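You operate a simulated robot arm through the tools that you are given. There is no shell and no other tool.

Carry out the task below with a simulated robot arm. There is one attempt and no reset: what you move stays moved.

JOB
Open the pulp drawer, put the vase inside, then shut the drawer. Then pull the left sink door open. The order counts. Set down upright: vase.

Only the result counts: the job must be done as asked and must still hold three seconds after the hand-in. Knocking over, shifting, dropping, spilling or breaking anything else fails it.

ROBOT AND FRAMES
A 7-joint arm with a two-finger parallel gripper on a trunk, on a base that moves. Base frame: it is fixed to the floor where the robot stands at the start and does not move with it; the origin is under the middle of the robot, x ahead of it, y to its left, z up. Units: m, degrees, N and s.
With the tool pointing down near the work surface it reaches from about 0.1 to 0.66 m from the robot's upright axis, wherever it stands. Its first joint turns from -166.0 to 166.0 degrees. Places, roughly: left sink door [-1.1, -0.4, 0.4]; pulp [2.3, -0.2, 0.3]; pulp drawer [2.2, -0.1, 0.3]; vase [2.75, 1, 0.75]. Payload 3.91 kg.
The tool frame sits at the grasp point between the pads (the TCP): z along the fingers, y along the line on which they close. The tips reach 0.03 m beyond it. The gripper opens to 0.11 m. The fingers are 0.02 m wide and 0.01 m thick; the gripper's body (0.048 by 0.112 m) begins 0.055 m behind the TCP.
Orientation is that of the tool frame in the base frame, as a unit quaternion [w, x, y, z]. With the fingers straight down and closing along the base's y, the tool's x points along the base's -x, its y along +y and its z along -z.

CONTROLS
- The arm moves only by the tool apply_moves. Its argument "increments" is a list that holds one entry, the list of rows, each a list of 7 numbers: the shift along the base's x, y, z in units of 25 mm (1.0 is 25 mm), then the turn, a rotation vector about the base's x, y, z in units of 6 degrees (1.0 is 6 degrees), then the closure, from 0 (fully open) to 1 (shut). In form: [[[tx, ty, tz, rx, ry, rz, grip], ...]]. A call has 1 to 20 rows; each row shifts and turns the commanded pose from where the row before left it. A call with a number of a shift or a turn outside -1 to 1 is refused whole. Rows are played at 5 a second. More than 0.05 m and 8.6 degrees between two rows, or a gripper value outside its range, and nothing of the call is played. A pose out of reach is approached as far as the arm can. The call stops where the force on the tool passes 40 N (or 10 N more than at its start, if that is more) or the arm is blocked; 0.2 s more then pass. The fingers move at their own pace (about 0.072 m/s each) and stop on an object; they squeeze with about 40 N. The grip force told is the motor's: it shows also when the fingers shut on nothing. Time passes only in rows, and 0.2 s behind the last, so rows that do not move let the fingers close. It gives the time, the measured TCP pose, the force on the tool (base axes), the opening and the grip force at its end, in the units of the frame above (readings bear some noise), with the torque about the TCP (base axes, N m) and any sound that the robot's microphone picked up.
- Cameras (640 x 400 px; columns grow to the right, rows downward): "scene" is now at [0.0322, 0.1401, 1.0226]; the picture's right is [-0.14, -0.99, 0.00], its down [-0.47, 0.06, -0.88] and it looks along [0.87, -0.12, -0.47] (base axes); focal length 267 px, centre (320, 200). "wrist" rides on the gripper at [0.072, 0.017, -0.103] in the tool frame; the picture's right is [-0.23, 0.97, 0.00], its down [-0.76, -0.18, -0.62] and it looks along [-0.61, -0.14, 0.78] (tool axes); focal length 222 px, centre (320, 200). There is no depth. A picture from a camera that has moved, and an enlarged one, comes with that camera's place and axes in the base frame and with its lens.
- get_image(camera): a new picture of that camera. The clock stands still meanwhile.
- slide_trunk(by): slides the trunk up (or, below 0, down) by that many m; the arm and the scene camera ride with it, the base frame stays. It gives what a move gives, with no picture.
- drive_base(legs): drives the robot by 1 to 6 legs, each [ahead, left, turn to the left] in m, m and degrees, along the robot's own axes; the way and the turn of a leg run together, so that a leg with both is an arc; at most 1.5 m and 180 degrees a leg. The arm and the cameras ride along, it lands a little off, and it stops where it bumps. It gives what a move gives.
- turn_head(pan, tilt): turns the head with the scene camera to pan (to the left, within 155 degrees either way) and tilt (down, from -29 to 69), counted from straight ahead of the robot. It gives what a move gives.
- zoom(camera, box): a new picture of the part [left, top, right, bottom] of that camera's present view, enlarged. The clock stands still meanwhile.
- job_done(): hands the job in; it is judged then, once.

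Nothing tells you exact positions but the pictures and the camera data. Unless the task says otherwise, let go and move clear before handing in.

The tools are called after ">>>" as name(argument=value, ...) on one line, values as JSON. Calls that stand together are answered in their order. apply_moves: Moves the arm, as the interface text tells. Its arguments: {"type":"object","properties":{"increments":{"type":"array","items":{"type":"array","items":{"type":"array","items":{"type":"number"}}}}},"required":["increments"]} The other tools are called the same way: slide_trunk (by) moves the trunk up or down; drive_base (legs) drives the base; turn_head (pan, tilt) turns the head that bears the scene camera; get_image (camera) takes a picture; zoom (camera, box) takes an enlarged picture of a part of a camera's view; job_done () hands the job in.

At the start:

```text
time: 0.0
tool_pos: [0.4682, -0.1095, 0.6854]
tcp_rot: [0.0, 0.001, 1.0, 0.0]
force: [-0.9, -0.1, 0.2]
torque: [0.0, -0.03, -0.01]
opening: 0.11
finger_force: 0.1
trunk travel left (down, up): [-0.075, 0.115]
robot x, y, heading: [-0.0012, -0.0014, -0.2]
head pan, tilt (commanded): [-7.9, 28.2]
```

scene: 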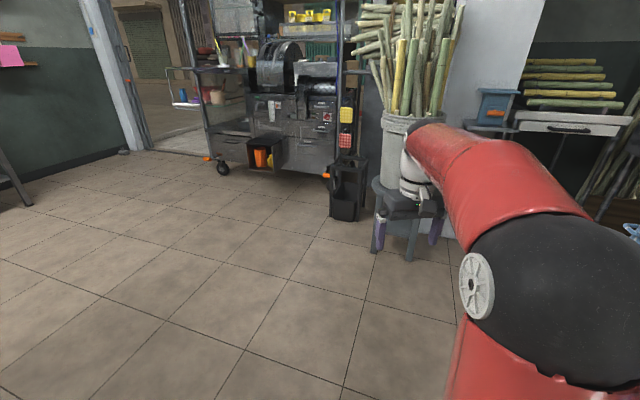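
wrist: 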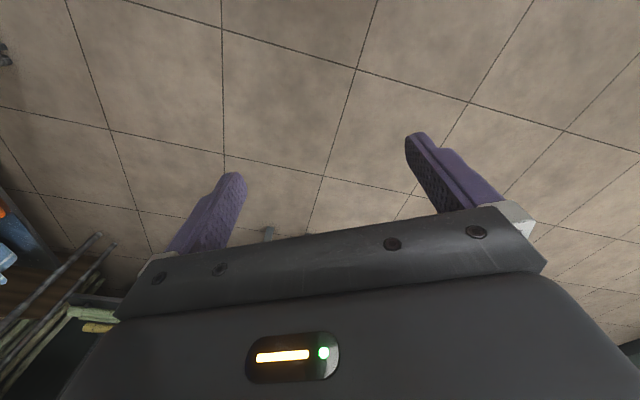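

I see a sugarcane-juice cart ahead, with what looks like a drawer low at about [2.2, -0.1, 0.3] and a shelf to its left that may hold the vase. I'll enlarge the views before moving anything.

>>> zoom(camera="scene", box=[160, 0, 400, 220])

>>> zoom(camera="scene", box=[160, 20, 290, 120])

>>> zoom(camera="scene", box=[200, 90, 360, 190])

```text
1.82 times, centred on (280, 110) of scene
camera zoom: at [0.0322, 0.1401, 1.0226], right [-0.14, -0.99, 0.0], down [-0.47, 0.06, -0.88], along [0.87, -0.12, -0.47], focal length 485 px, centre (393, 364)
```

zoom: 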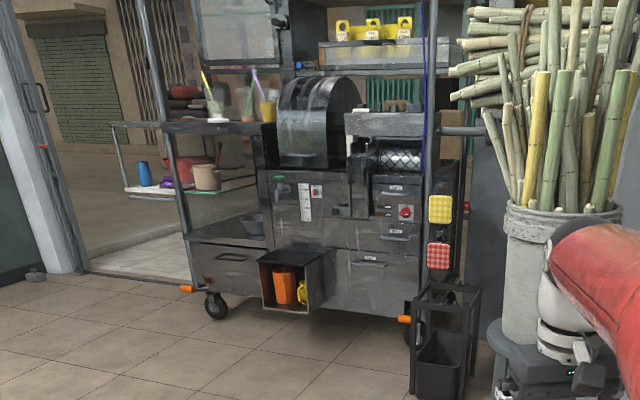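

```text
4.00 times, centred on (225, 70) of scene
camera zoom: at [0.0322, 0.1401, 1.0226], right [-0.14, -0.99, 0.0], down [-0.47, 0.06, -0.88], along [0.87, -0.12, -0.47], focal length 1067 px, centre (700, 720)
```

zoom: 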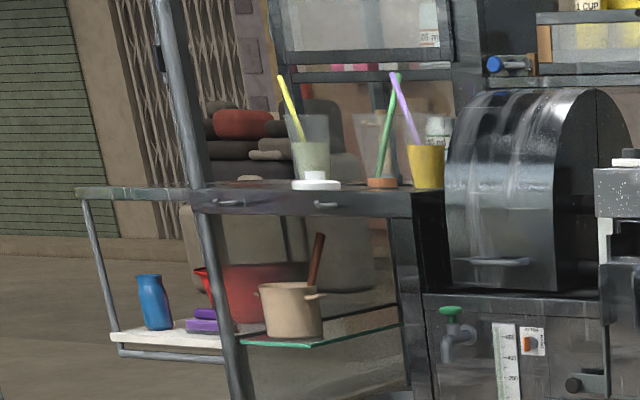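

```text
4.00 times, centred on (280, 140) of scene
camera zoom: at [0.0322, 0.1401, 1.0226], right [-0.14, -0.99, 0.0], down [-0.47, 0.06, -0.88], along [0.87, -0.12, -0.47], focal length 1067 px, centre (480, 440)
```

zoom: 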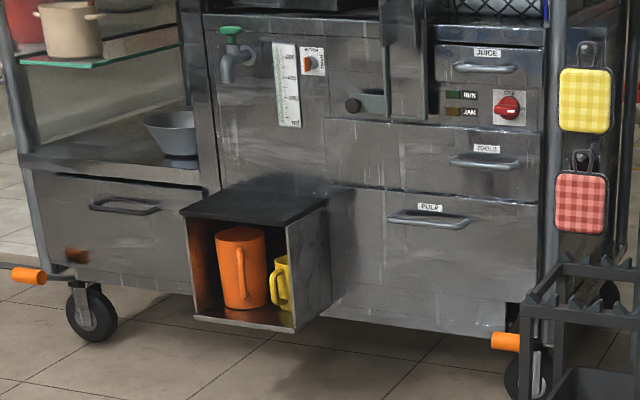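

The blue vase is on a white side tray at about [2.75, 1.01, 0.73], and the PULP handle is near [2.2, -0.05, 0.38]. Next I'll look around, including behind the robot for the sink.

>>> turn_head(pan=-155, tilt=30)

>>> get_image(camera="scene")

>>> turn_head(pan=150, tilt=30)

>>> get_image(camera="scene")

>>> turn_head(pan=70, tilt=30)

>>> get_image(camera="scene")

>>> turn_head(pan=-80, tilt=30)

>>> get_image(camera="scene")

```text
time: 2.3
tool_pos: [0.4695, -0.1082, 0.6838]
tcp_rot: [-0.001, 0.0, 1.0, 0.0]
force: [-0.5, -0.1, 0.6]
torque: [-0.04, -0.06, -0.01]
opening: 0.1099
finger_force: 0.1
trunk travel left (down, up): [-0.075, 0.115]
robot x, y, heading: [0.0, -0.0001, -0.1]
head pan, tilt (commanded): [-154.7, 30.0]
```

```text
taken
camera scene: at [-0.1399, 0.1139, 1.0198], right [-0.43, 0.9, 0.0], down [0.45, 0.21, -0.87], along [-0.78, -0.37, -0.5], focal length 267 px, centre (320, 200)
```

scene: 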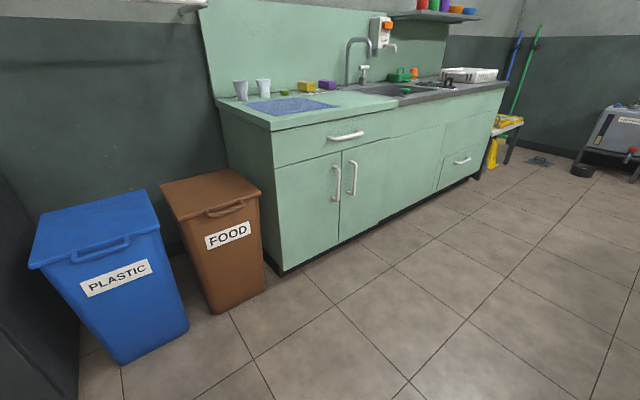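

```text
time: 6.5
tool_pos: [0.4676, -0.109, 0.6845]
tcp_rot: [0.0, 0.0, 1.0, -0.001]
force: [0.2, 0.1, -0.2]
torque: [0.0, -0.02, 0.01]
opening: 0.11
finger_force: 0.0
trunk travel left (down, up): [-0.075, 0.115]
robot x, y, heading: [-0.001, -0.001, 0.0]
head pan, tilt (commanded): [150.0, 30.0]
```

```text
taken
camera scene: at [-0.1364, 0.1978, 1.0198], right [0.5, 0.87, 0.0], down [0.43, -0.25, -0.87], along [-0.75, 0.43, -0.5], focal length 267 px, centre (320, 200)
```

scene: 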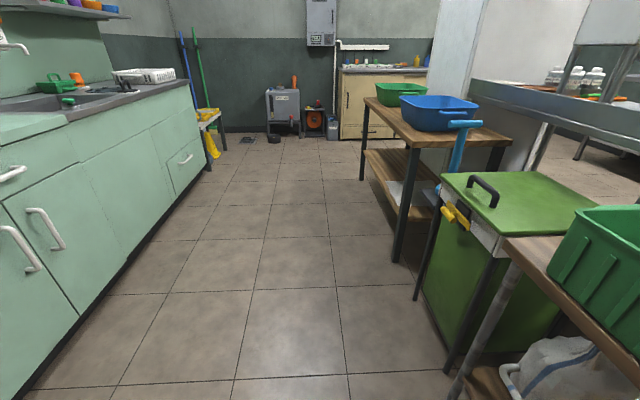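

```text
time: 8.0
tool_pos: [0.4686, -0.1093, 0.6843]
tcp_rot: [0.0, 0.0, 1.0, -0.001]
force: [-0.5, -0.1, 0.5]
torque: [0.01, 0.01, -0.01]
opening: 0.1101
finger_force: 0.0
trunk travel left (down, up): [-0.075, 0.115]
robot x, y, heading: [-0.002, -0.0011, -0.0]
head pan, tilt (commanded): [70.0, 30.0]
```

```text
taken
camera scene: at [-0.0272, 0.2376, 1.0198], right [0.94, -0.34, 0.0], down [-0.17, -0.47, -0.87], along [0.3, 0.81, -0.5], focal length 267 px, centre (320, 200)
```

scene: 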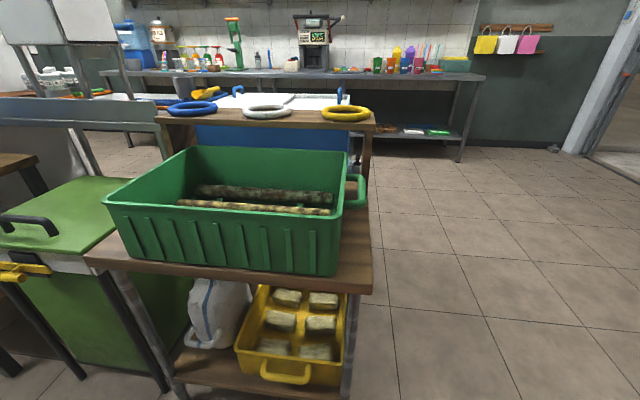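

```text
time: 10.3
tool_pos: [0.4696, -0.1096, 0.6847]
tcp_rot: [0.0, 0.0, 1.0, 0.0]
force: [0.6, -0.4, -0.4]
torque: [-0.01, -0.01, 0.0]
opening: 0.1099
finger_force: 0.1
trunk travel left (down, up): [-0.075, 0.115]
robot x, y, heading: [-0.0003, -0.0009, 0.2]
head pan, tilt (commanded): [-80.0, 30.0]
```

```text
taken
camera scene: at [-0.0424, 0.0635, 1.0198], right [-0.98, -0.17, 0.0], down [-0.09, 0.49, -0.87], along [0.15, -0.85, -0.5], focal length 267 px, centre (320, 200)
```

scene: 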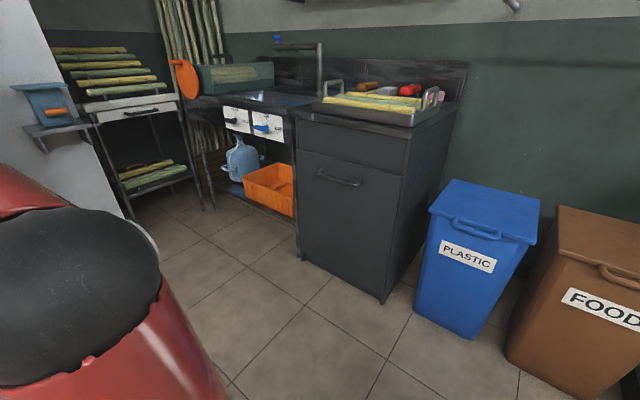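

The left sink door is on the green cabinet behind the robot, the door nearest the bins. First comes the drawer: I'll drive ahead partway, keeping clear of the cane stool and the dark rack on the right, and look again.

>>> turn_head(pan=-8, tilt=28)

>>> drive_base(legs=[[0.7, 0.15, 0]])

>>> get_image(camera="scene")

>>> get_image(camera="wrist")

```text
time: 11.8
tool_pos: [0.4683, -0.1101, 0.6842]
tcp_rot: [0.001, 0.0, 1.0, 0.0]
force: [0.7, 1.7, 0.3]
torque: [0.02, 0.01, -0.02]
opening: 0.1099
finger_force: 0.1
trunk travel left (down, up): [-0.075, 0.115]
robot x, y, heading: [-0.0023, 0.0022, -0.1]
head pan, tilt (commanded): [-8.0, 28.0]
```

```text
time: 15.7
tool_pos: [1.172, 0.0417, 0.6836]
tcp_rot: [0.0, 0.001, 1.0, 0.0]
force: [0.0, 0.0, 0.4]
torque: [-0.01, -0.03, 0.03]
opening: 0.1101
finger_force: 0.2
trunk travel left (down, up): [-0.075, 0.115]
robot x, y, heading: [0.6976, 0.1498, -0.1]
head pan, tilt (commanded): [-8.0, 28.0]
```

```text
taken
camera scene: at [0.7346, 0.2908, 1.023], right [-0.14, -0.99, 0.0], down [-0.47, 0.07, -0.88], along [0.87, -0.12, -0.47], focal length 267 px, centre (320, 200)
```

scene: 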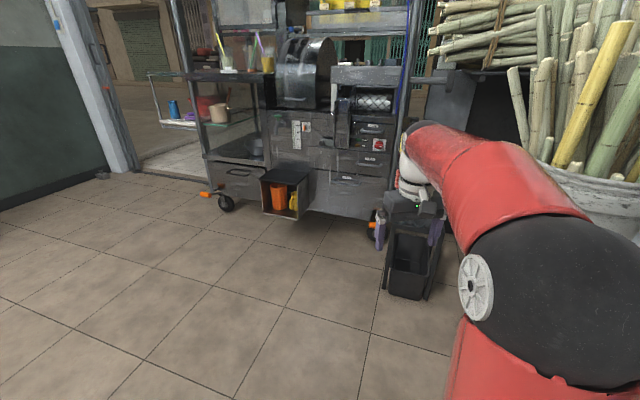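

```text
taken
camera wrist: at [1.099, 0.0573, 0.7883], right [0.23, 0.97, 0.0], down [0.76, -0.18, 0.62], along [0.61, -0.14, -0.78], focal length 222 px, centre (320, 200)
```

wrist: 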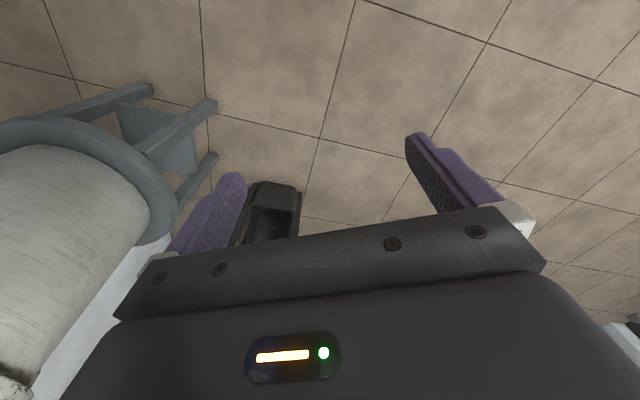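

The cart's front seems turned about 25° so that it faces -x and +y. I'll drive to a spot square in front of the pulp drawer with some stand-off and look closely.

>>> drive_base(legs=[[0.5, 0.2, 0], [0, 0, -25]])

>>> get_image(camera="scene")

>>> get_image(camera="wrist")

```text
time: 20.1
tool_pos: [1.5787, 0.0548, 0.6841]
tcp_rot: [0.0, 0.214, 0.977, 0.001]
force: [0.0, -0.1, 0.4]
torque: [-0.01, 0.03, 0.0]
opening: 0.1099
finger_force: 0.1
trunk travel left (down, up): [-0.075, 0.115]
robot x, y, heading: [1.2004, 0.3487, -24.7]
head pan, tilt (commanded): [-8.0, 28.0]
```

```text
taken
camera scene: at [1.2865, 0.4653, 1.023], right [-0.54, -0.84, 0.0], down [-0.4, 0.25, -0.88], along [0.74, -0.48, -0.47], focal length 267 px, centre (320, 200)
```

scene: 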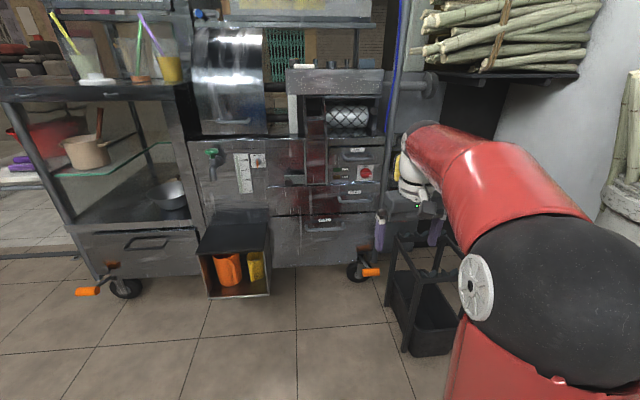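

```text
taken
camera wrist: at [1.5201, 0.1006, 0.7883], right [0.61, 0.79, 0.0], down [0.62, -0.48, 0.62], along [0.49, -0.38, -0.78], focal length 222 px, centre (320, 200)
```

wrist: 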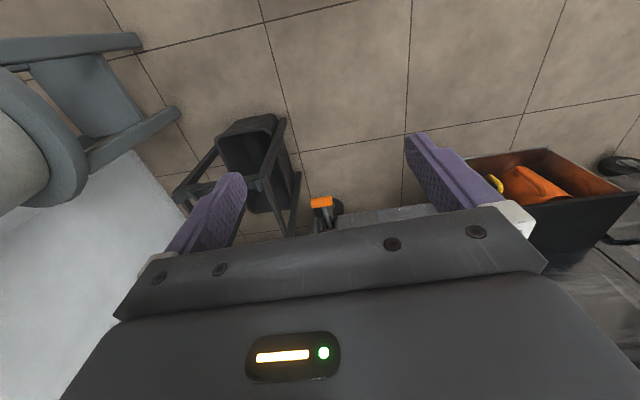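

I'm now nearly square to the cart, with the PULP drawer straight ahead. I'll enlarge the handle and its surroundings.

>>> zoom(camera="scene", box=[255, 190, 415, 290])

>>> zoom(camera="scene", box=[180, 190, 420, 340])

```text
4.00 times, centred on (335, 240) of scene
camera zoom: at [1.2865, 0.4653, 1.023], right [-0.54, -0.84, 0.0], down [-0.4, 0.25, -0.88], along [0.74, -0.48, -0.47], focal length 1067 px, centre (260, 40)
```

zoom: 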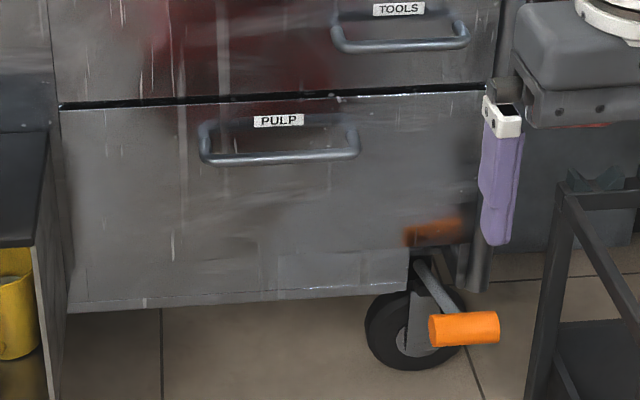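

```text
2.67 times, centred on (300, 265) of scene
camera zoom: at [1.2865, 0.4653, 1.023], right [-0.54, -0.84, 0.0], down [-0.4, 0.25, -0.88], along [0.74, -0.48, -0.47], focal length 711 px, centre (373, 27)
```

zoom: 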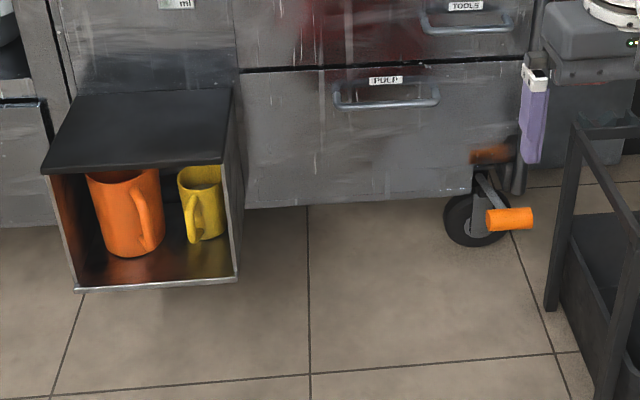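

The PULP bar handle is at about [2.0, -0.03, 0.43] and stands off roughly 5 cm, with the cart normal at about -27°. I'll turn the hand so the fingers close vertically on the bar, yawing it in free air first.

>>> apply_moves(increments=[[[0, 0, 0, 0, 0, -1, 0], [0, 0, 0, 0, 0, -1, 0], [0, 0, 0, 0, 0, -1, 0], [0, 0, 0, 0, 0, -1, 0], [0, 0, 0, 0, 0, -1, 0], [0, 0, 0, 0, 0, -1, 0], [0, 0, 0, 0, 0, -1, 0], [0, 0, 0, 0, 0, -1, 0], [0, 0, 0, 0, 0, -1, 0], [0, 0, 0, 0, 0, -1, 0], [0, 0, 0, 0, 0, -1, 0], [0, 0, 0, 0, 0, -1, 0], [0, 0, 0, 0, 0, -1, 0], [0, 0, 0, 0, 0, -1, 0], [0, 0, 0, 0, 0, -1, 0]]])

>>> get_image(camera="scene")

```text
time: 23.3
tool_pos: [1.5783, 0.0562, 0.6843]
tcp_rot: [0.0, 0.842, 0.539, 0.0]
force: [-0.4, -0.3, -0.5]
torque: [-0.02, -0.03, 0.0]
opening: 0.11
finger_force: 0.0
trunk travel left (down, up): [-0.075, 0.115]
robot x, y, heading: [1.2013, 0.3464, -24.7]
head pan, tilt (commanded): [-8.0, 28.0]
```

```text
taken
camera scene: at [1.2865, 0.4653, 1.023], right [-0.54, -0.84, 0.0], down [-0.4, 0.25, -0.88], along [0.74, -0.48, -0.47], focal length 267 px, centre (320, 200)
```

scene: 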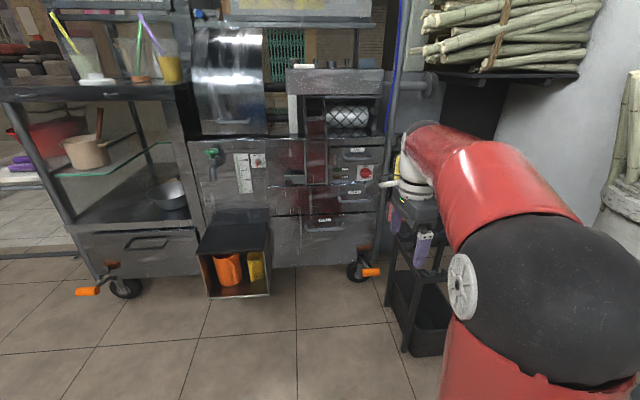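

The yaw worked and the closing axis now points along the approach. Next I'll pitch the hand forward to horizontal while moving it ahead, left and down into the free space before the drawer.

>>> apply_moves(increments=[[[0.593, 0.021, -0.3, -0.418, -0.9085, 0, 0], [0.593, 0.021, -0.3, -0.418, -0.9085, 0, 0], [0.593, 0.021, -0.3, -0.418, -0.9085, 0, 0], [0.593, 0.021, -0.3, -0.418, -0.9085, 0, 0], [0.593, 0.021, -0.3, -0.418, -0.9085, 0, 0], [0.593, 0.021, -0.3, -0.418, -0.9085, 0, 0], [0.593, 0.021, -0.3, -0.418, -0.9085, 0, 0], [0.593, 0.021, -0.3, -0.418, -0.9085, 0, 0], [0.593, 0.021, -0.3, -0.418, -0.9085, 0, 0], [0.593, 0.021, -0.3, -0.418, -0.9085, 0, 0], [0.593, 0.021, -0.3, -0.418, -0.9085, 0, 0], [0.593, 0.021, -0.3, -0.418, -0.9085, 0, 0], [0.593, 0.021, -0.3, -0.418, -0.9085, 0, 0], [0.593, 0.021, -0.3, -0.418, -0.9085, 0, 0], [0.593, 0.021, -0.3, -0.418, -0.9085, 0, 0]]])

>>> get_image(camera="scene")

>>> get_image(camera="wrist")

```text
time: 26.5
tool_pos: [1.7814, 0.0732, 0.5846]
tcp_rot: [0.543, 0.626, 0.421, 0.369]
force: [-1.4, -1.2, -0.4]
torque: [0.02, 0.03, 0.07]
opening: 0.1099
finger_force: 0.2
out of reach, approached as far as the arm can: row 10, 11, 12
trunk travel left (down, up): [-0.075, 0.115]
robot x, y, heading: [1.1971, 0.3502, -24.6]
head pan, tilt (commanded): [-8.0, 28.0]
```

```text
taken
camera scene: at [1.2864, 0.4652, 1.0231], right [-0.54, -0.84, 0.0], down [-0.4, 0.25, -0.88], along [0.74, -0.48, -0.47], focal length 267 px, centre (320, 200)
```

scene: 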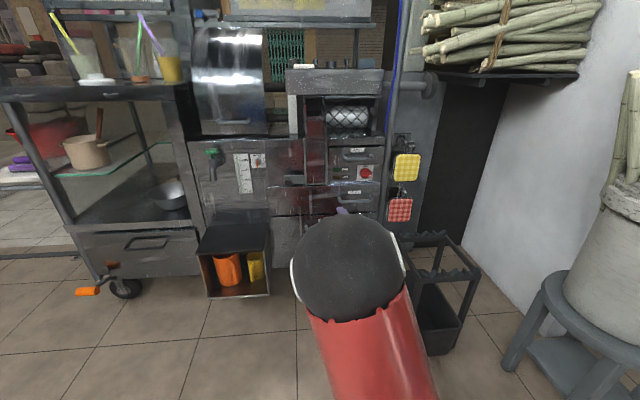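

```text
taken
camera wrist: at [1.7159, 0.1772, 0.6164], right [0.04, -0.27, 0.96], down [-0.88, -0.47, -0.09], along [0.48, -0.84, -0.25], focal length 222 px, centre (320, 200)
```

wrist: 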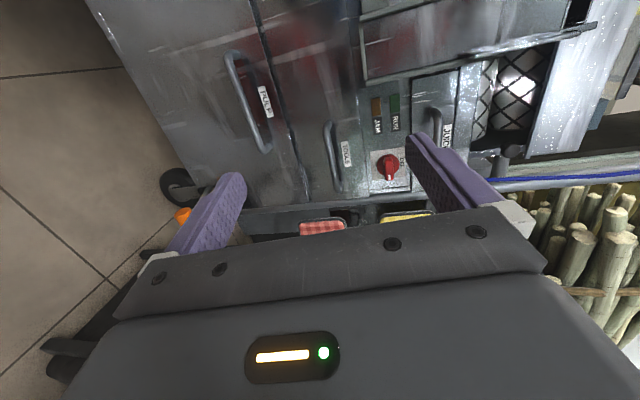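

The hand is now nearly horizontal and the wrist camera sees the PULP handle. Some rows were out of reach, so I'll hold still to see where the arm settles.

>>> apply_moves(increments=[[[0, 0, 0, 0, 0, 0, 0], [0, 0, 0, 0, 0, 0, 0], [0, 0, 0, 0, 0, 0, 0]]])

>>> zoom(camera="wrist", box=[160, 20, 420, 220])

```text
time: 27.3
tool_pos: [1.7822, 0.076, 0.5844]
tcp_rot: [0.542, 0.627, 0.422, 0.368]
force: [0.3, 0.4, 0.2]
torque: [0.0, 0.0, -0.02]
opening: 0.1101
finger_force: 0.1
trunk travel left (down, up): [-0.075, 0.115]
robot x, y, heading: [1.1983, 0.3534, -24.8]
head pan, tilt (commanded): [-8.0, 28.0]
```

```text
2.00 times, centred on (290, 120) of wrist
camera zoom: at [1.7162, 0.1778, 0.616], right [0.04, -0.27, 0.96], down [-0.88, -0.47, -0.09], along [0.48, -0.84, -0.25], focal length 444 px, centre (380, 360)
```

zoom: 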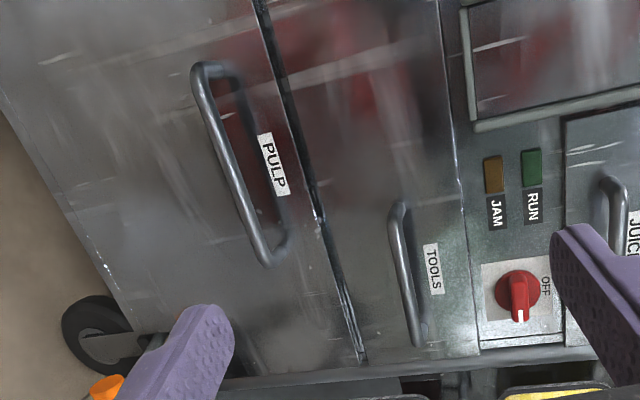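

From two views the bar runs roughly from [2.09, 0.02] to [2.0, -0.11] at z≈0.40, and the cart faces about -27°. I'll finish the hand's pitch and yaw to match and see whether it's reachable.

>>> apply_moves(increments=[[[0, 0, 0, -0.31, -0.61, -0.42, 0], [0, 0, 0, -0.31, -0.61, -0.42, 0], [0, 0, 0, 0, 0, 0, 0]]])

>>> get_image(camera="wrist")

```text
time: 28.1
tool_pos: [1.7797, 0.068, 0.5769]
tcp_rot: [0.565, 0.624, 0.398, 0.365]
force: [-0.6, -0.6, 1.2]
torque: [-0.03, 0.01, 0.0]
opening: 0.1099
finger_force: 0.0
out of reach, approached as far as the arm can: row 1, 2
trunk travel left (down, up): [-0.075, 0.115]
robot x, y, heading: [1.1977, 0.3507, -24.7]
head pan, tilt (commanded): [-8.0, 28.0]
```

```text
taken
camera wrist: at [1.7183, 0.1749, 0.6038], right [-0.01, -0.25, 0.97], down [-0.9, -0.43, -0.12], along [0.44, -0.87, -0.22], focal length 222 px, centre (320, 200)
```

wrist: 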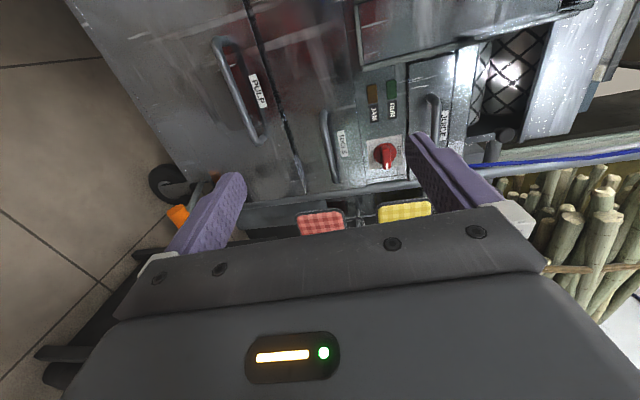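

The hand is about 5° short of horizontal, near the reach limit. I'll pull back a little and lower the hand toward handle height, watching reach.

>>> apply_moves(increments=[[[-0.57, 0.29, -0.8, 0, 0, 0, 0], [-0.57, 0.29, -0.8, 0, 0, 0, 0], [-0.57, 0.29, -0.8, 0, 0, 0, 0], [-0.57, 0.29, -0.8, 0, 0, 0, 0], [-0.57, 0.29, -0.8, -0.2, -0.41, -0.2, 0], [0, 0, -0.8, -0.2, -0.41, -0.2, 0], [0, 0, 0, 0, 0, 0, 0]]])

>>> get_image(camera="wrist")

>>> get_image(camera="scene")

```text
time: 29.7
tool_pos: [1.7709, 0.073, 0.5627]
tcp_rot: [0.564, 0.625, 0.398, 0.365]
force: [-0.1, -0.3, -0.6]
torque: [0.01, 0.03, -0.02]
opening: 0.1099
finger_force: 0.1
out of reach, approached as far as the arm can: row 1, 2, 3, 4, 5, 6
trunk travel left (down, up): [-0.075, 0.115]
robot x, y, heading: [1.197, 0.3487, -24.8]
head pan, tilt (commanded): [-8.0, 28.0]
```

```text
taken
camera wrist: at [1.7095, 0.1799, 0.5906], right [-0.01, -0.25, 0.97], down [-0.9, -0.43, -0.12], along [0.44, -0.87, -0.22], focal length 222 px, centre (320, 200)
```

wrist: 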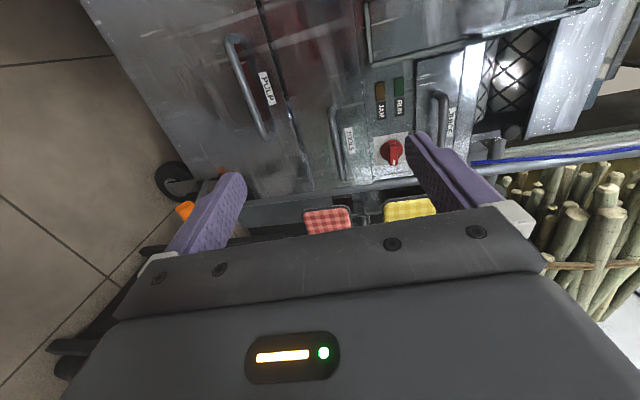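

```text
taken
camera scene: at [1.2866, 0.4654, 1.0229], right [-0.54, -0.84, 0.0], down [-0.4, 0.25, -0.88], along [0.74, -0.48, -0.47], focal length 267 px, centre (320, 200)
```

scene: 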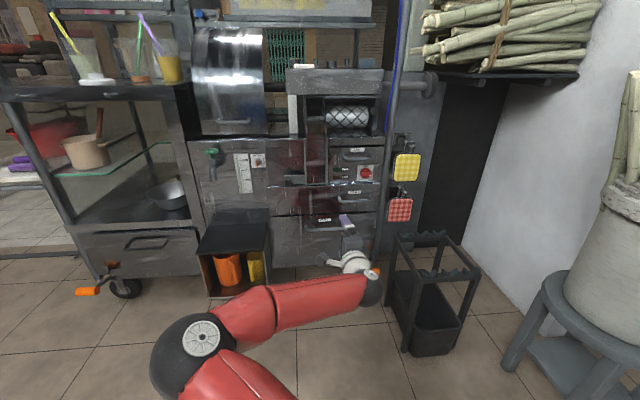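

The arm has hit a joint limit in this branch. I'll retreat to the tool-down pose and try the opposite wrist roll, which should have more range.

>>> apply_moves(increments=[[[-0.5, 0, 0.33, 0.418, 0.9085, 0, 0], [-0.5, 0, 0.33, 0.418, 0.9085, 0, 0], [-0.5, 0, 0.33, 0.418, 0.9085, 0, 0], [-0.5, 0, 0.33, 0.418, 0.9085, 0, 0], [-0.5, 0, 0.33, 0.418, 0.9085, 0, 0], [-0.5, 0, 0.33, 0.418, 0.9085, 0, 0], [-0.5, 0, 0.33, 0.418, 0.9085, 0, 0], [-0.5, 0, 0.33, 0.418, 0.9085, 0, 0], [-0.5, 0, 0.33, 0.418, 0.9085, 0, 0], [-0.5, 0, 0.33, 0.418, 0.9085, 0, 0], [-0.5, 0, 0.33, 0.418, 0.9085, 0, 0], [-0.5, 0, 0.33, 0.418, 0.9085, 0, 0], [-0.5, 0, 0.33, 0.418, 0.9085, 0, 0], [-0.5, 0, 0.33, 0.418, 0.9085, 0, 0]]])

>>> get_image(camera="scene")

```text
time: 32.7
tool_pos: [1.5952, 0.0717, 0.6781]
tcp_rot: [0.002, 0.844, 0.536, 0.003]
force: [-0.2, 0.3, -0.1]
torque: [0.0, 0.04, 0.07]
opening: 0.1101
finger_force: 0.1
trunk travel left (down, up): [-0.075, 0.115]
robot x, y, heading: [1.1988, 0.3498, -25.1]
head pan, tilt (commanded): [-8.0, 28.0]
```

```text
taken
camera scene: at [1.2866, 0.4654, 1.0229], right [-0.54, -0.84, 0.0], down [-0.4, 0.25, -0.88], along [0.74, -0.48, -0.47], focal length 267 px, centre (320, 200)
```

scene: 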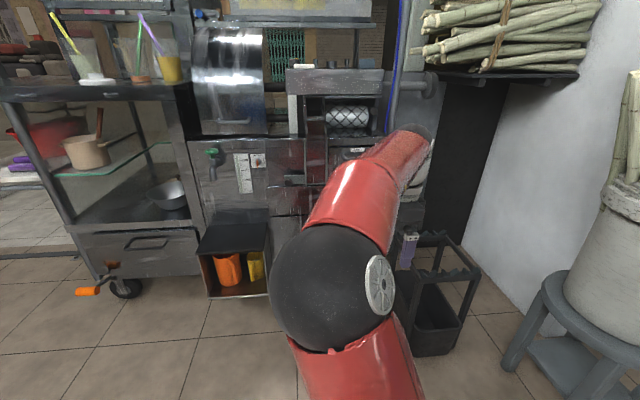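

Back in tool-down, clean. Now I'll yaw the other way by 180°, so the closing axis is reversed with the wrist camera on the right.

>>> apply_moves(increments=[[[0, 0, 0, 0, 0, 1, 0], [0, 0, 0, 0, 0, 1, 0], [0, 0, 0, 0, 0, 1, 0], [0, 0, 0, 0, 0, 1, 0], [0, 0, 0, 0, 0, 1, 0], [0, 0, 0, 0, 0, 1, 0], [0, 0, 0, 0, 0, 1, 0], [0, 0, 0, 0, 0, 1, 0], [0, 0, 0, 0, 0, 1, 0], [0, 0, 0, 0, 0, 1, 0], [0, 0, 0, 0, 0, 1, 0], [0, 0, 0, 0, 0, 1, 0], [0, 0, 0, 0, 0, 1, 0], [0, 0, 0, 0, 0, 1, 0], [0, 0, 0, 0, 0, 1, 0]]])

>>> apply_moves(increments=[[[0, 0, 0, 0, 0, 1, 0], [0, 0, 0, 0, 0, 1, 0], [0, 0, 0, 0, 0, 1, 0], [0, 0, 0, 0, 0, 1, 0], [0, 0, 0, 0, 0, 1, 0], [0, 0, 0, 0, 0, 1, 0], [0, 0, 0, 0, 0, 1, 0], [0, 0, 0, 0, 0, 1, 0], [0, 0, 0, 0, 0, 1, 0], [0, 0, 0, 0, 0, 1, 0], [0, 0, 0, 0, 0, 1, 0], [0, 0, 0, 0, 0, 1, 0], [0, 0, 0, 0, 0, 1, 0], [0, 0, 0, 0, 0, 1, 0], [0, 0, 0, 0, 0, 1, 0]]])

>>> get_image(camera="scene")

```text
time: 35.9
tool_pos: [1.5964, 0.0722, 0.6785]
tcp_rot: [0.001, 0.217, 0.976, 0.004]
force: [-0.5, -0.5, 0.0]
torque: [-0.01, 0.0, -0.03]
opening: 0.1103
finger_force: 0.1
trunk travel left (down, up): [-0.075, 0.115]
robot x, y, heading: [1.1958, 0.3506, -24.5]
head pan, tilt (commanded): [-8.0, 28.0]
```

```text
time: 39.1
tool_pos: [1.5971, 0.0717, 0.678]
tcp_rot: [-0.004, -0.537, 0.844, 0.003]
force: [-0.7, 0.8, 0.2]
torque: [0.03, 0.02, -0.01]
opening: 0.11
finger_force: 0.1
trunk travel left (down, up): [-0.075, 0.115]
robot x, y, heading: [1.1996, 0.3511, -24.6]
head pan, tilt (commanded): [-8.0, 28.0]
```

```text
taken
camera scene: at [1.2865, 0.4654, 1.023], right [-0.54, -0.84, 0.0], down [-0.4, 0.25, -0.88], along [0.74, -0.48, -0.47], focal length 267 px, centre (320, 200)
```

scene: 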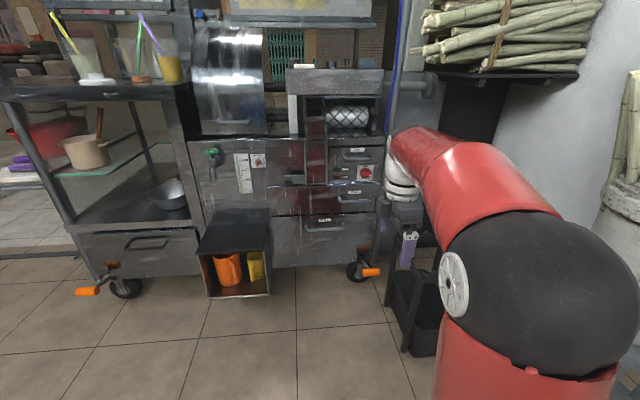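

This branch is free. Now I'll pitch the hand to horizontal here while moving slightly forward and down.

>>> apply_moves(increments=[[[0.4, 0.085, -0.475, -0.454, -0.891, -0.02, 0], [0.4, 0.085, -0.475, -0.454, -0.891, -0.02, 0], [0.4, 0.085, -0.475, -0.454, -0.891, -0.02, 0], [0.4, 0.085, -0.475, -0.454, -0.891, -0.02, 0], [0.4, 0.085, -0.475, -0.454, -0.891, -0.02, 0], [0.4, 0.085, -0.475, -0.454, -0.891, -0.02, 0], [0.4, 0.085, -0.475, -0.454, -0.891, -0.02, 0], [0.4, 0.085, -0.475, -0.454, -0.891, -0.02, 0], [0.4, 0.085, -0.475, -0.454, -0.891, -0.02, 0], [0.4, 0.085, -0.475, -0.454, -0.891, -0.02, 0], [0.4, 0.085, -0.475, -0.454, -0.891, -0.02, 0], [0.4, 0.085, -0.475, -0.454, -0.891, -0.02, 0], [0.4, 0.085, -0.475, -0.454, -0.891, -0.02, 0], [0.4, 0.085, -0.475, -0.454, -0.891, -0.02, 0], [0.4, 0.085, -0.475, -0.454, -0.891, -0.02, 0]]])

>>> get_image(camera="scene")

>>> get_image(camera="wrist")

```text
time: 42.3
tool_pos: [1.7405, 0.101, 0.5061]
tcp_rot: [0.342, -0.373, 0.626, -0.593]
force: [-1.1, -0.6, -0.1]
torque: [0.03, 0.05, -0.02]
opening: 0.1104
finger_force: 0.0
out of reach, approached as far as the arm can: row 9
trunk travel left (down, up): [-0.075, 0.115]
robot x, y, heading: [1.1996, 0.3509, -24.7]
head pan, tilt (commanded): [-8.0, 28.0]
```

```text
taken
camera scene: at [1.2865, 0.4654, 1.023], right [-0.54, -0.84, 0.0], down [-0.4, 0.25, -0.88], along [0.74, -0.48, -0.47], focal length 267 px, centre (320, 200)
```

scene: 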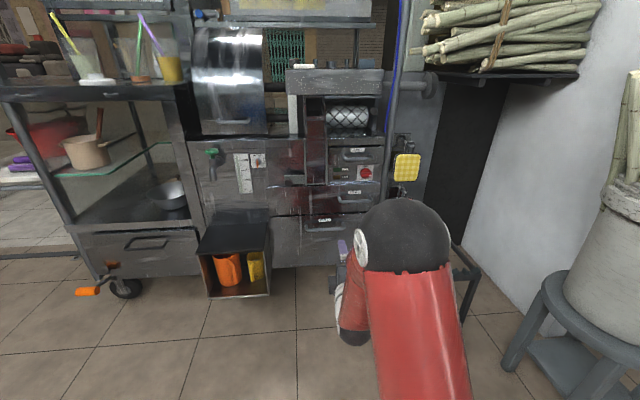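

```text
taken
camera wrist: at [1.6134, 0.0875, 0.4962], right [0.05, 0.22, -0.97], down [-0.16, 0.97, 0.21], along [0.99, 0.15, 0.08], focal length 222 px, centre (320, 200)
```

wrist: 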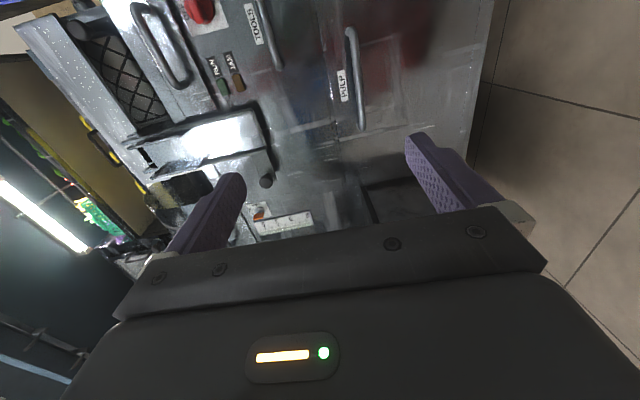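

Almost horizontal now, and the wrist camera looks straight at the PULP handle. I'll enlarge that view for accurate triangulation.

>>> zoom(camera="wrist", box=[260, 0, 500, 150])

>>> zoom(camera="scene", box=[255, 190, 415, 290])

```text
2.67 times, centred on (380, 75) of wrist
camera zoom: at [1.6134, 0.0875, 0.4962], right [0.05, 0.22, -0.97], down [-0.16, 0.97, 0.21], along [0.99, 0.15, 0.08], focal length 592 px, centre (160, 533)
```

zoom: 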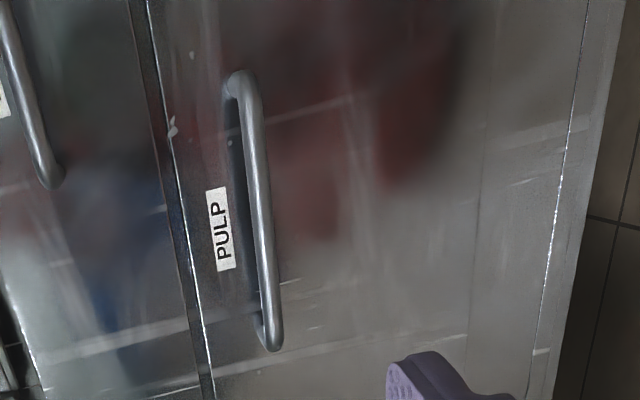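

```text
4.00 times, centred on (335, 240) of scene
camera zoom: at [1.2865, 0.4654, 1.023], right [-0.54, -0.84, 0.0], down [-0.4, 0.25, -0.88], along [0.74, -0.48, -0.47], focal length 1067 px, centre (260, 40)
```

zoom: 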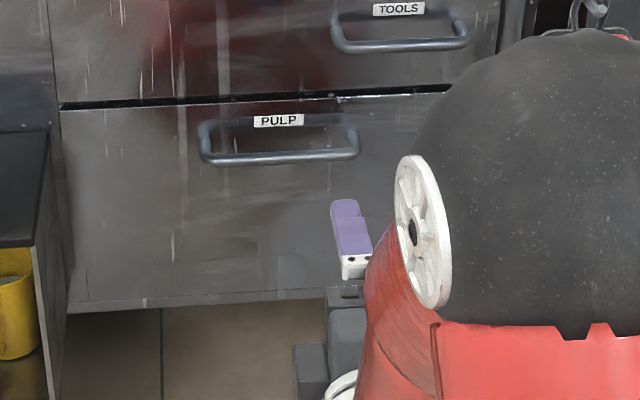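

I place the bar's centre at about [2.012, -0.025, 0.425] with the cart at -27°. I'll lower the hand to bar height and level it.

>>> apply_moves(increments=[[[0, 0, -0.81, -0.066, -0.13, 0.09, 0], [0, 0, -0.81, -0.066, -0.13, 0.09, 0], [0, 0, -0.81, -0.066, -0.13, 0.09, 0], [0, 0, -0.81, -0.066, -0.13, 0.09, 0], [0, 0, 0, 0, 0, 0, 0]]])

>>> get_image(camera="wrist")

>>> get_image(camera="scene")

```text
time: 43.5
tool_pos: [1.7398, 0.1007, 0.4246]
tcp_rot: [-0.365, 0.374, -0.602, 0.604]
force: [0.2, -0.8, -0.9]
torque: [-0.02, 0.0, 0.0]
opening: 0.1099
finger_force: 0.0
trunk travel left (down, up): [-0.075, 0.115]
robot x, y, heading: [1.1965, 0.3525, -24.8]
head pan, tilt (commanded): [-8.0, 28.0]
```

```text
taken
camera wrist: at [1.6145, 0.0819, 0.4088], right [0.09, 0.19, -0.98], down [-0.21, 0.96, 0.17], along [0.97, 0.19, 0.13], focal length 222 px, centre (320, 200)
```

wrist: 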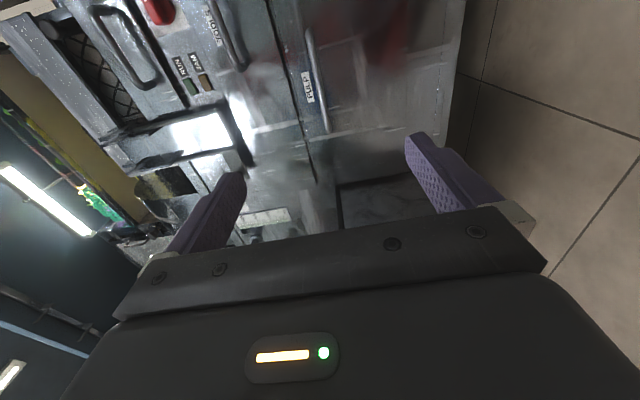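

```text
taken
camera scene: at [1.2866, 0.4654, 1.0229], right [-0.54, -0.84, 0.0], down [-0.4, 0.25, -0.88], along [0.74, -0.48, -0.47], focal length 267 px, centre (320, 200)
```

scene: 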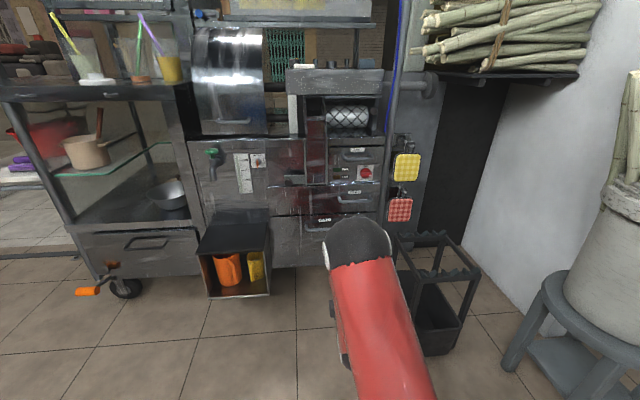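

The hand is level and aligned at the bar's height, about 0.30 m short of it. I'll drive ahead 0.25 m and check.

>>> drive_base(legs=[[0.25, 0.0, 0]])

>>> get_image(camera="wrist")

>>> get_image(camera="scene")

```text
time: 45.3
tool_pos: [1.9672, -0.0034, 0.423]
tcp_rot: [-0.365, 0.375, -0.601, 0.604]
force: [-0.8, -0.9, 0.5]
torque: [-0.02, -0.01, -0.02]
opening: 0.1102
finger_force: 0.1
trunk travel left (down, up): [-0.075, 0.115]
robot x, y, heading: [1.4266, 0.2469, -24.7]
head pan, tilt (commanded): [-8.0, 28.0]
```

```text
taken
camera wrist: at [1.8423, -0.0222, 0.409], right [0.09, 0.19, -0.98], down [-0.21, 0.96, 0.17], along [0.97, 0.19, 0.13], focal length 222 px, centre (320, 200)
```

wrist: 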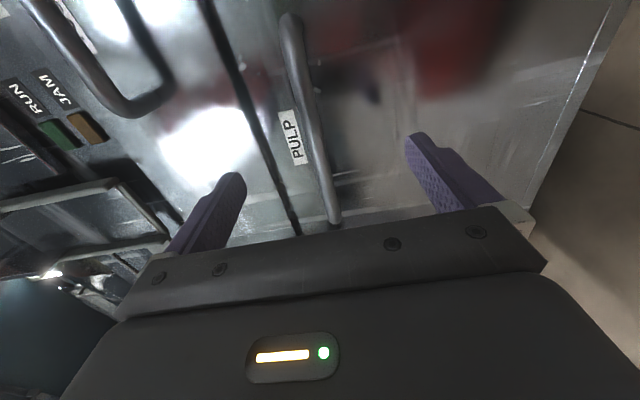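

```text
taken
camera scene: at [1.5143, 0.361, 1.0229], right [-0.54, -0.84, 0.0], down [-0.4, 0.25, -0.88], along [0.74, -0.48, -0.47], focal length 267 px, centre (320, 200)
```

scene: 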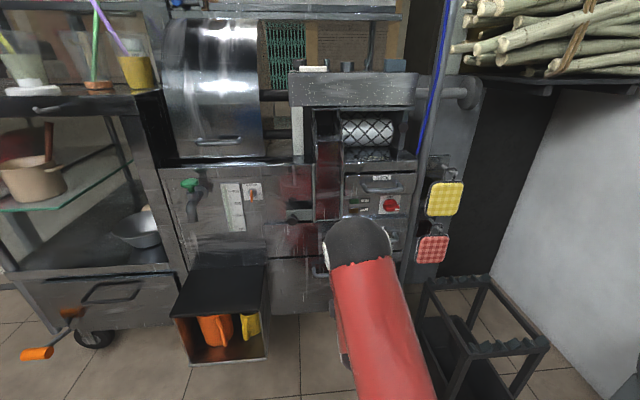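

The bar centre re-measures at [2.016, -0.030, 0.426], so the open fingers straddle it about 5 cm ahead. I'll advance the arm those 5 cm and check.

>>> apply_moves(increments=[[[0.446, -0.227, 0, 0, 0, 0, 0], [0.446, -0.227, 0, 0, 0, 0, 0], [0.446, -0.227, 0, 0, 0, 0, 0], [0.446, -0.227, 0.05, 0, 0, 0, 0], [0, 0, 0, 0, 0, 0, 0]]])

>>> get_image(camera="wrist")

```text
time: 46.5
tool_pos: [2.0131, -0.0273, 0.4264]
tcp_rot: [-0.365, 0.375, -0.601, 0.604]
force: [-0.8, -0.2, 0.4]
torque: [-0.02, 0.0, -0.02]
opening: 0.1102
finger_force: 0.0
trunk travel left (down, up): [-0.075, 0.115]
robot x, y, heading: [1.4261, 0.2447, -24.7]
head pan, tilt (commanded): [-8.0, 28.0]
```

```text
taken
camera wrist: at [1.8873, -0.0458, 0.4104], right [0.09, 0.19, -0.98], down [-0.21, 0.96, 0.17], along [0.97, 0.19, 0.13], focal length 222 px, centre (320, 200)
```

wrist: 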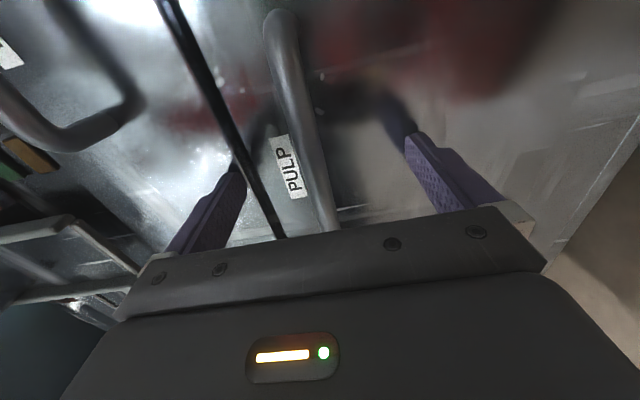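

The fingers straddle the bar, so I'll close on it.

>>> apply_moves(increments=[[[0, 0, 0, 0, 0, 0, 0.5], [0, 0, 0, 0, 0, 0, 1], [0, 0, 0, 0, 0, 0, 1], [0, 0, 0, 0, 0, 0, 1], [0, 0, 0, 0, 0, 0, 1], [0, 0, 0, 0, 0, 0, 1]]])

>>> get_image(camera="wrist")

```text
time: 47.9
tool_pos: [2.013, -0.0269, 0.4251]
tcp_rot: [-0.366, 0.375, -0.602, 0.603]
force: [-0.7, 0.0, -2.7]
torque: [0.76, -0.36, -0.08]
opening: 0.0127
finger_force: 45.3
trunk travel left (down, up): [-0.075, 0.115]
robot x, y, heading: [1.4255, 0.2471, -24.6]
head pan, tilt (commanded): [-8.0, 28.0]
```

```text
taken
camera wrist: at [1.887, -0.0457, 0.4101], right [0.09, 0.19, -0.98], down [-0.21, 0.96, 0.17], along [0.97, 0.19, 0.13], focal length 222 px, centre (320, 200)
```

wrist: 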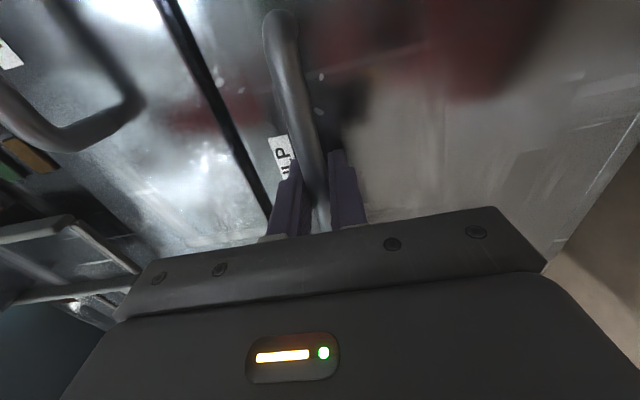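

The grip holds the bar (opening 12.7 mm, 45 N). I'll pull back gently with the arm first to test that the drawer moves.

>>> apply_moves(increments=[[[-0.3, 0.153, 0, 0, 0, 0, 1], [-0.446, 0.227, 0, 0, 0, 0, 1], [-0.446, 0.227, 0, 0, 0, 0, 1], [-0.446, 0.227, 0, 0, 0, 0, 1], [-0.446, 0.227, 0, 0, 0, 0, 1], [-0.446, 0.227, 0, 0, 0, 0, 1]]])

>>> get_image(camera="scene")

>>> get_image(camera="wrist")

```text
time: 49.3
tool_pos: [1.9485, 0.0056, 0.4259]
tcp_rot: [-0.365, 0.374, -0.601, 0.604]
force: [0.8, 1.0, -1.1]
torque: [0.7, -0.33, -0.14]
opening: 0.0126
finger_force: 44.8
trunk travel left (down, up): [-0.075, 0.115]
robot x, y, heading: [1.4213, 0.2476, -24.3]
head pan, tilt (commanded): [-8.0, 28.0]
```

```text
taken
camera scene: at [1.5143, 0.3609, 1.023], right [-0.54, -0.84, 0.0], down [-0.4, 0.25, -0.88], along [0.74, -0.48, -0.47], focal length 267 px, centre (320, 200)
```

scene: 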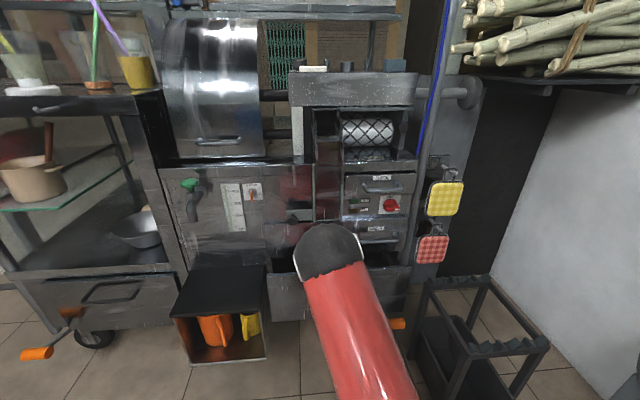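

```text
taken
camera wrist: at [1.8235, -0.0129, 0.41], right [0.09, 0.19, -0.98], down [-0.21, 0.96, 0.17], along [0.97, 0.19, 0.13], focal length 222 px, centre (320, 200)
```

wrist: 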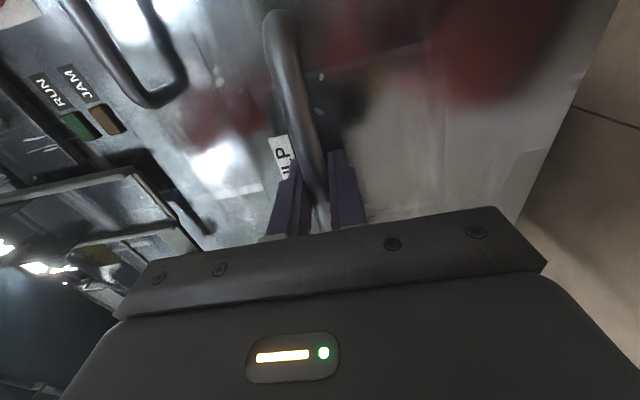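

The drawer slides out freely, open about 7 cm. I'll pull it farther by driving the base straight back along the drawer's axis.

>>> drive_base(legs=[[-0.2, 0.0084, 0]])

>>> get_image(camera="scene")

>>> get_image(camera="wrist")

```text
time: 50.9
tool_pos: [1.7732, 0.0959, 0.4256]
tcp_rot: [-0.366, 0.375, -0.6, 0.604]
force: [3.6, 10.5, -0.4]
torque: [0.68, -0.36, -0.17]
opening: 0.0125
finger_force: 44.7
trunk travel left (down, up): [-0.075, 0.115]
robot x, y, heading: [1.2517, 0.3385, -24.6]
head pan, tilt (commanded): [-8.0, 28.0]
```

```text
taken
camera scene: at [1.3389, 0.4509, 1.0229], right [-0.54, -0.84, 0.0], down [-0.4, 0.25, -0.88], along [0.74, -0.48, -0.47], focal length 267 px, centre (320, 200)
```

scene: 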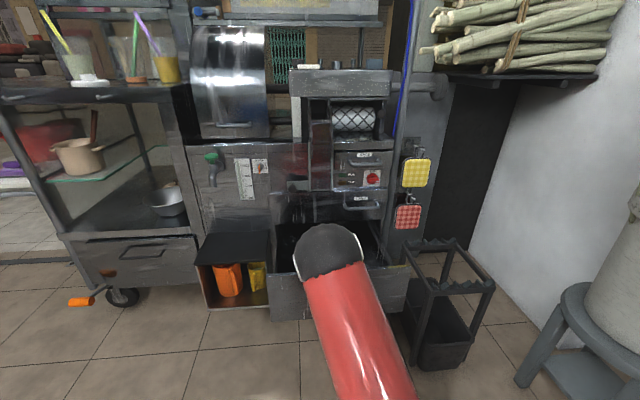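

```text
taken
camera wrist: at [1.6486, 0.0771, 0.41], right [0.09, 0.19, -0.98], down [-0.21, 0.96, 0.17], along [0.97, 0.19, 0.13], focal length 222 px, centre (320, 200)
```

wrist: 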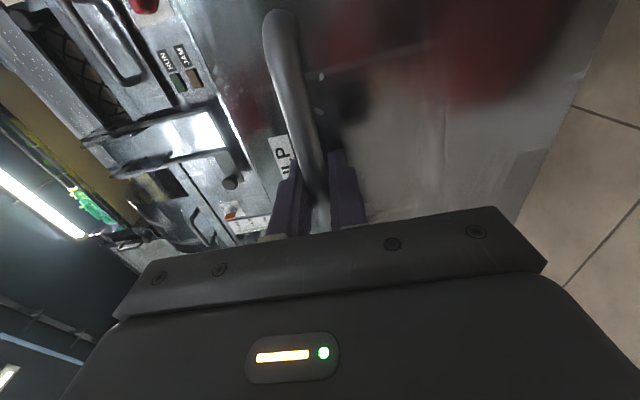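

The drawer is open about 27 cm. I'll check the clearance to the dark rack on the right and what is inside.

>>> zoom(camera="scene", box=[200, 170, 520, 370])

>>> zoom(camera="scene", box=[260, 200, 420, 300])

```text
2.00 times, centred on (360, 270) of scene
camera zoom: at [1.3389, 0.4509, 1.0229], right [-0.54, -0.84, 0.0], down [-0.4, 0.25, -0.88], along [0.74, -0.48, -0.47], focal length 534 px, centre (240, 60)
```

zoom: 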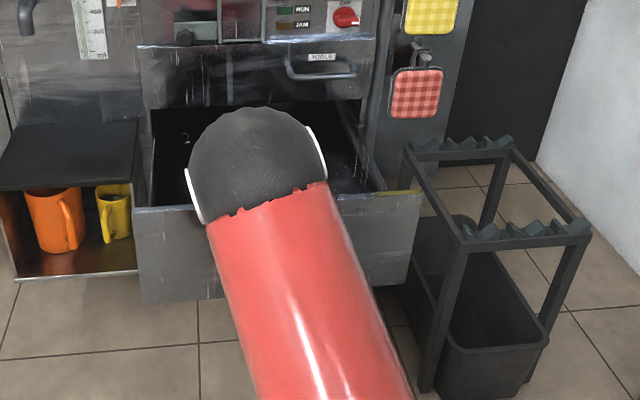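

```text
4.00 times, centred on (340, 250) of scene
camera zoom: at [1.3389, 0.4509, 1.0229], right [-0.54, -0.84, 0.0], down [-0.4, 0.25, -0.88], along [0.74, -0.48, -0.47], focal length 1067 px, centre (240, 0)
```

zoom: 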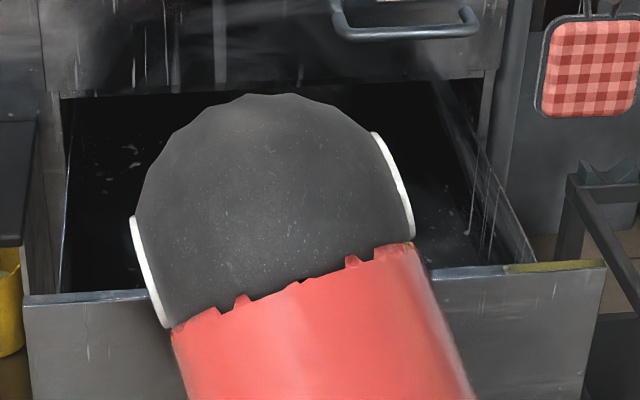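

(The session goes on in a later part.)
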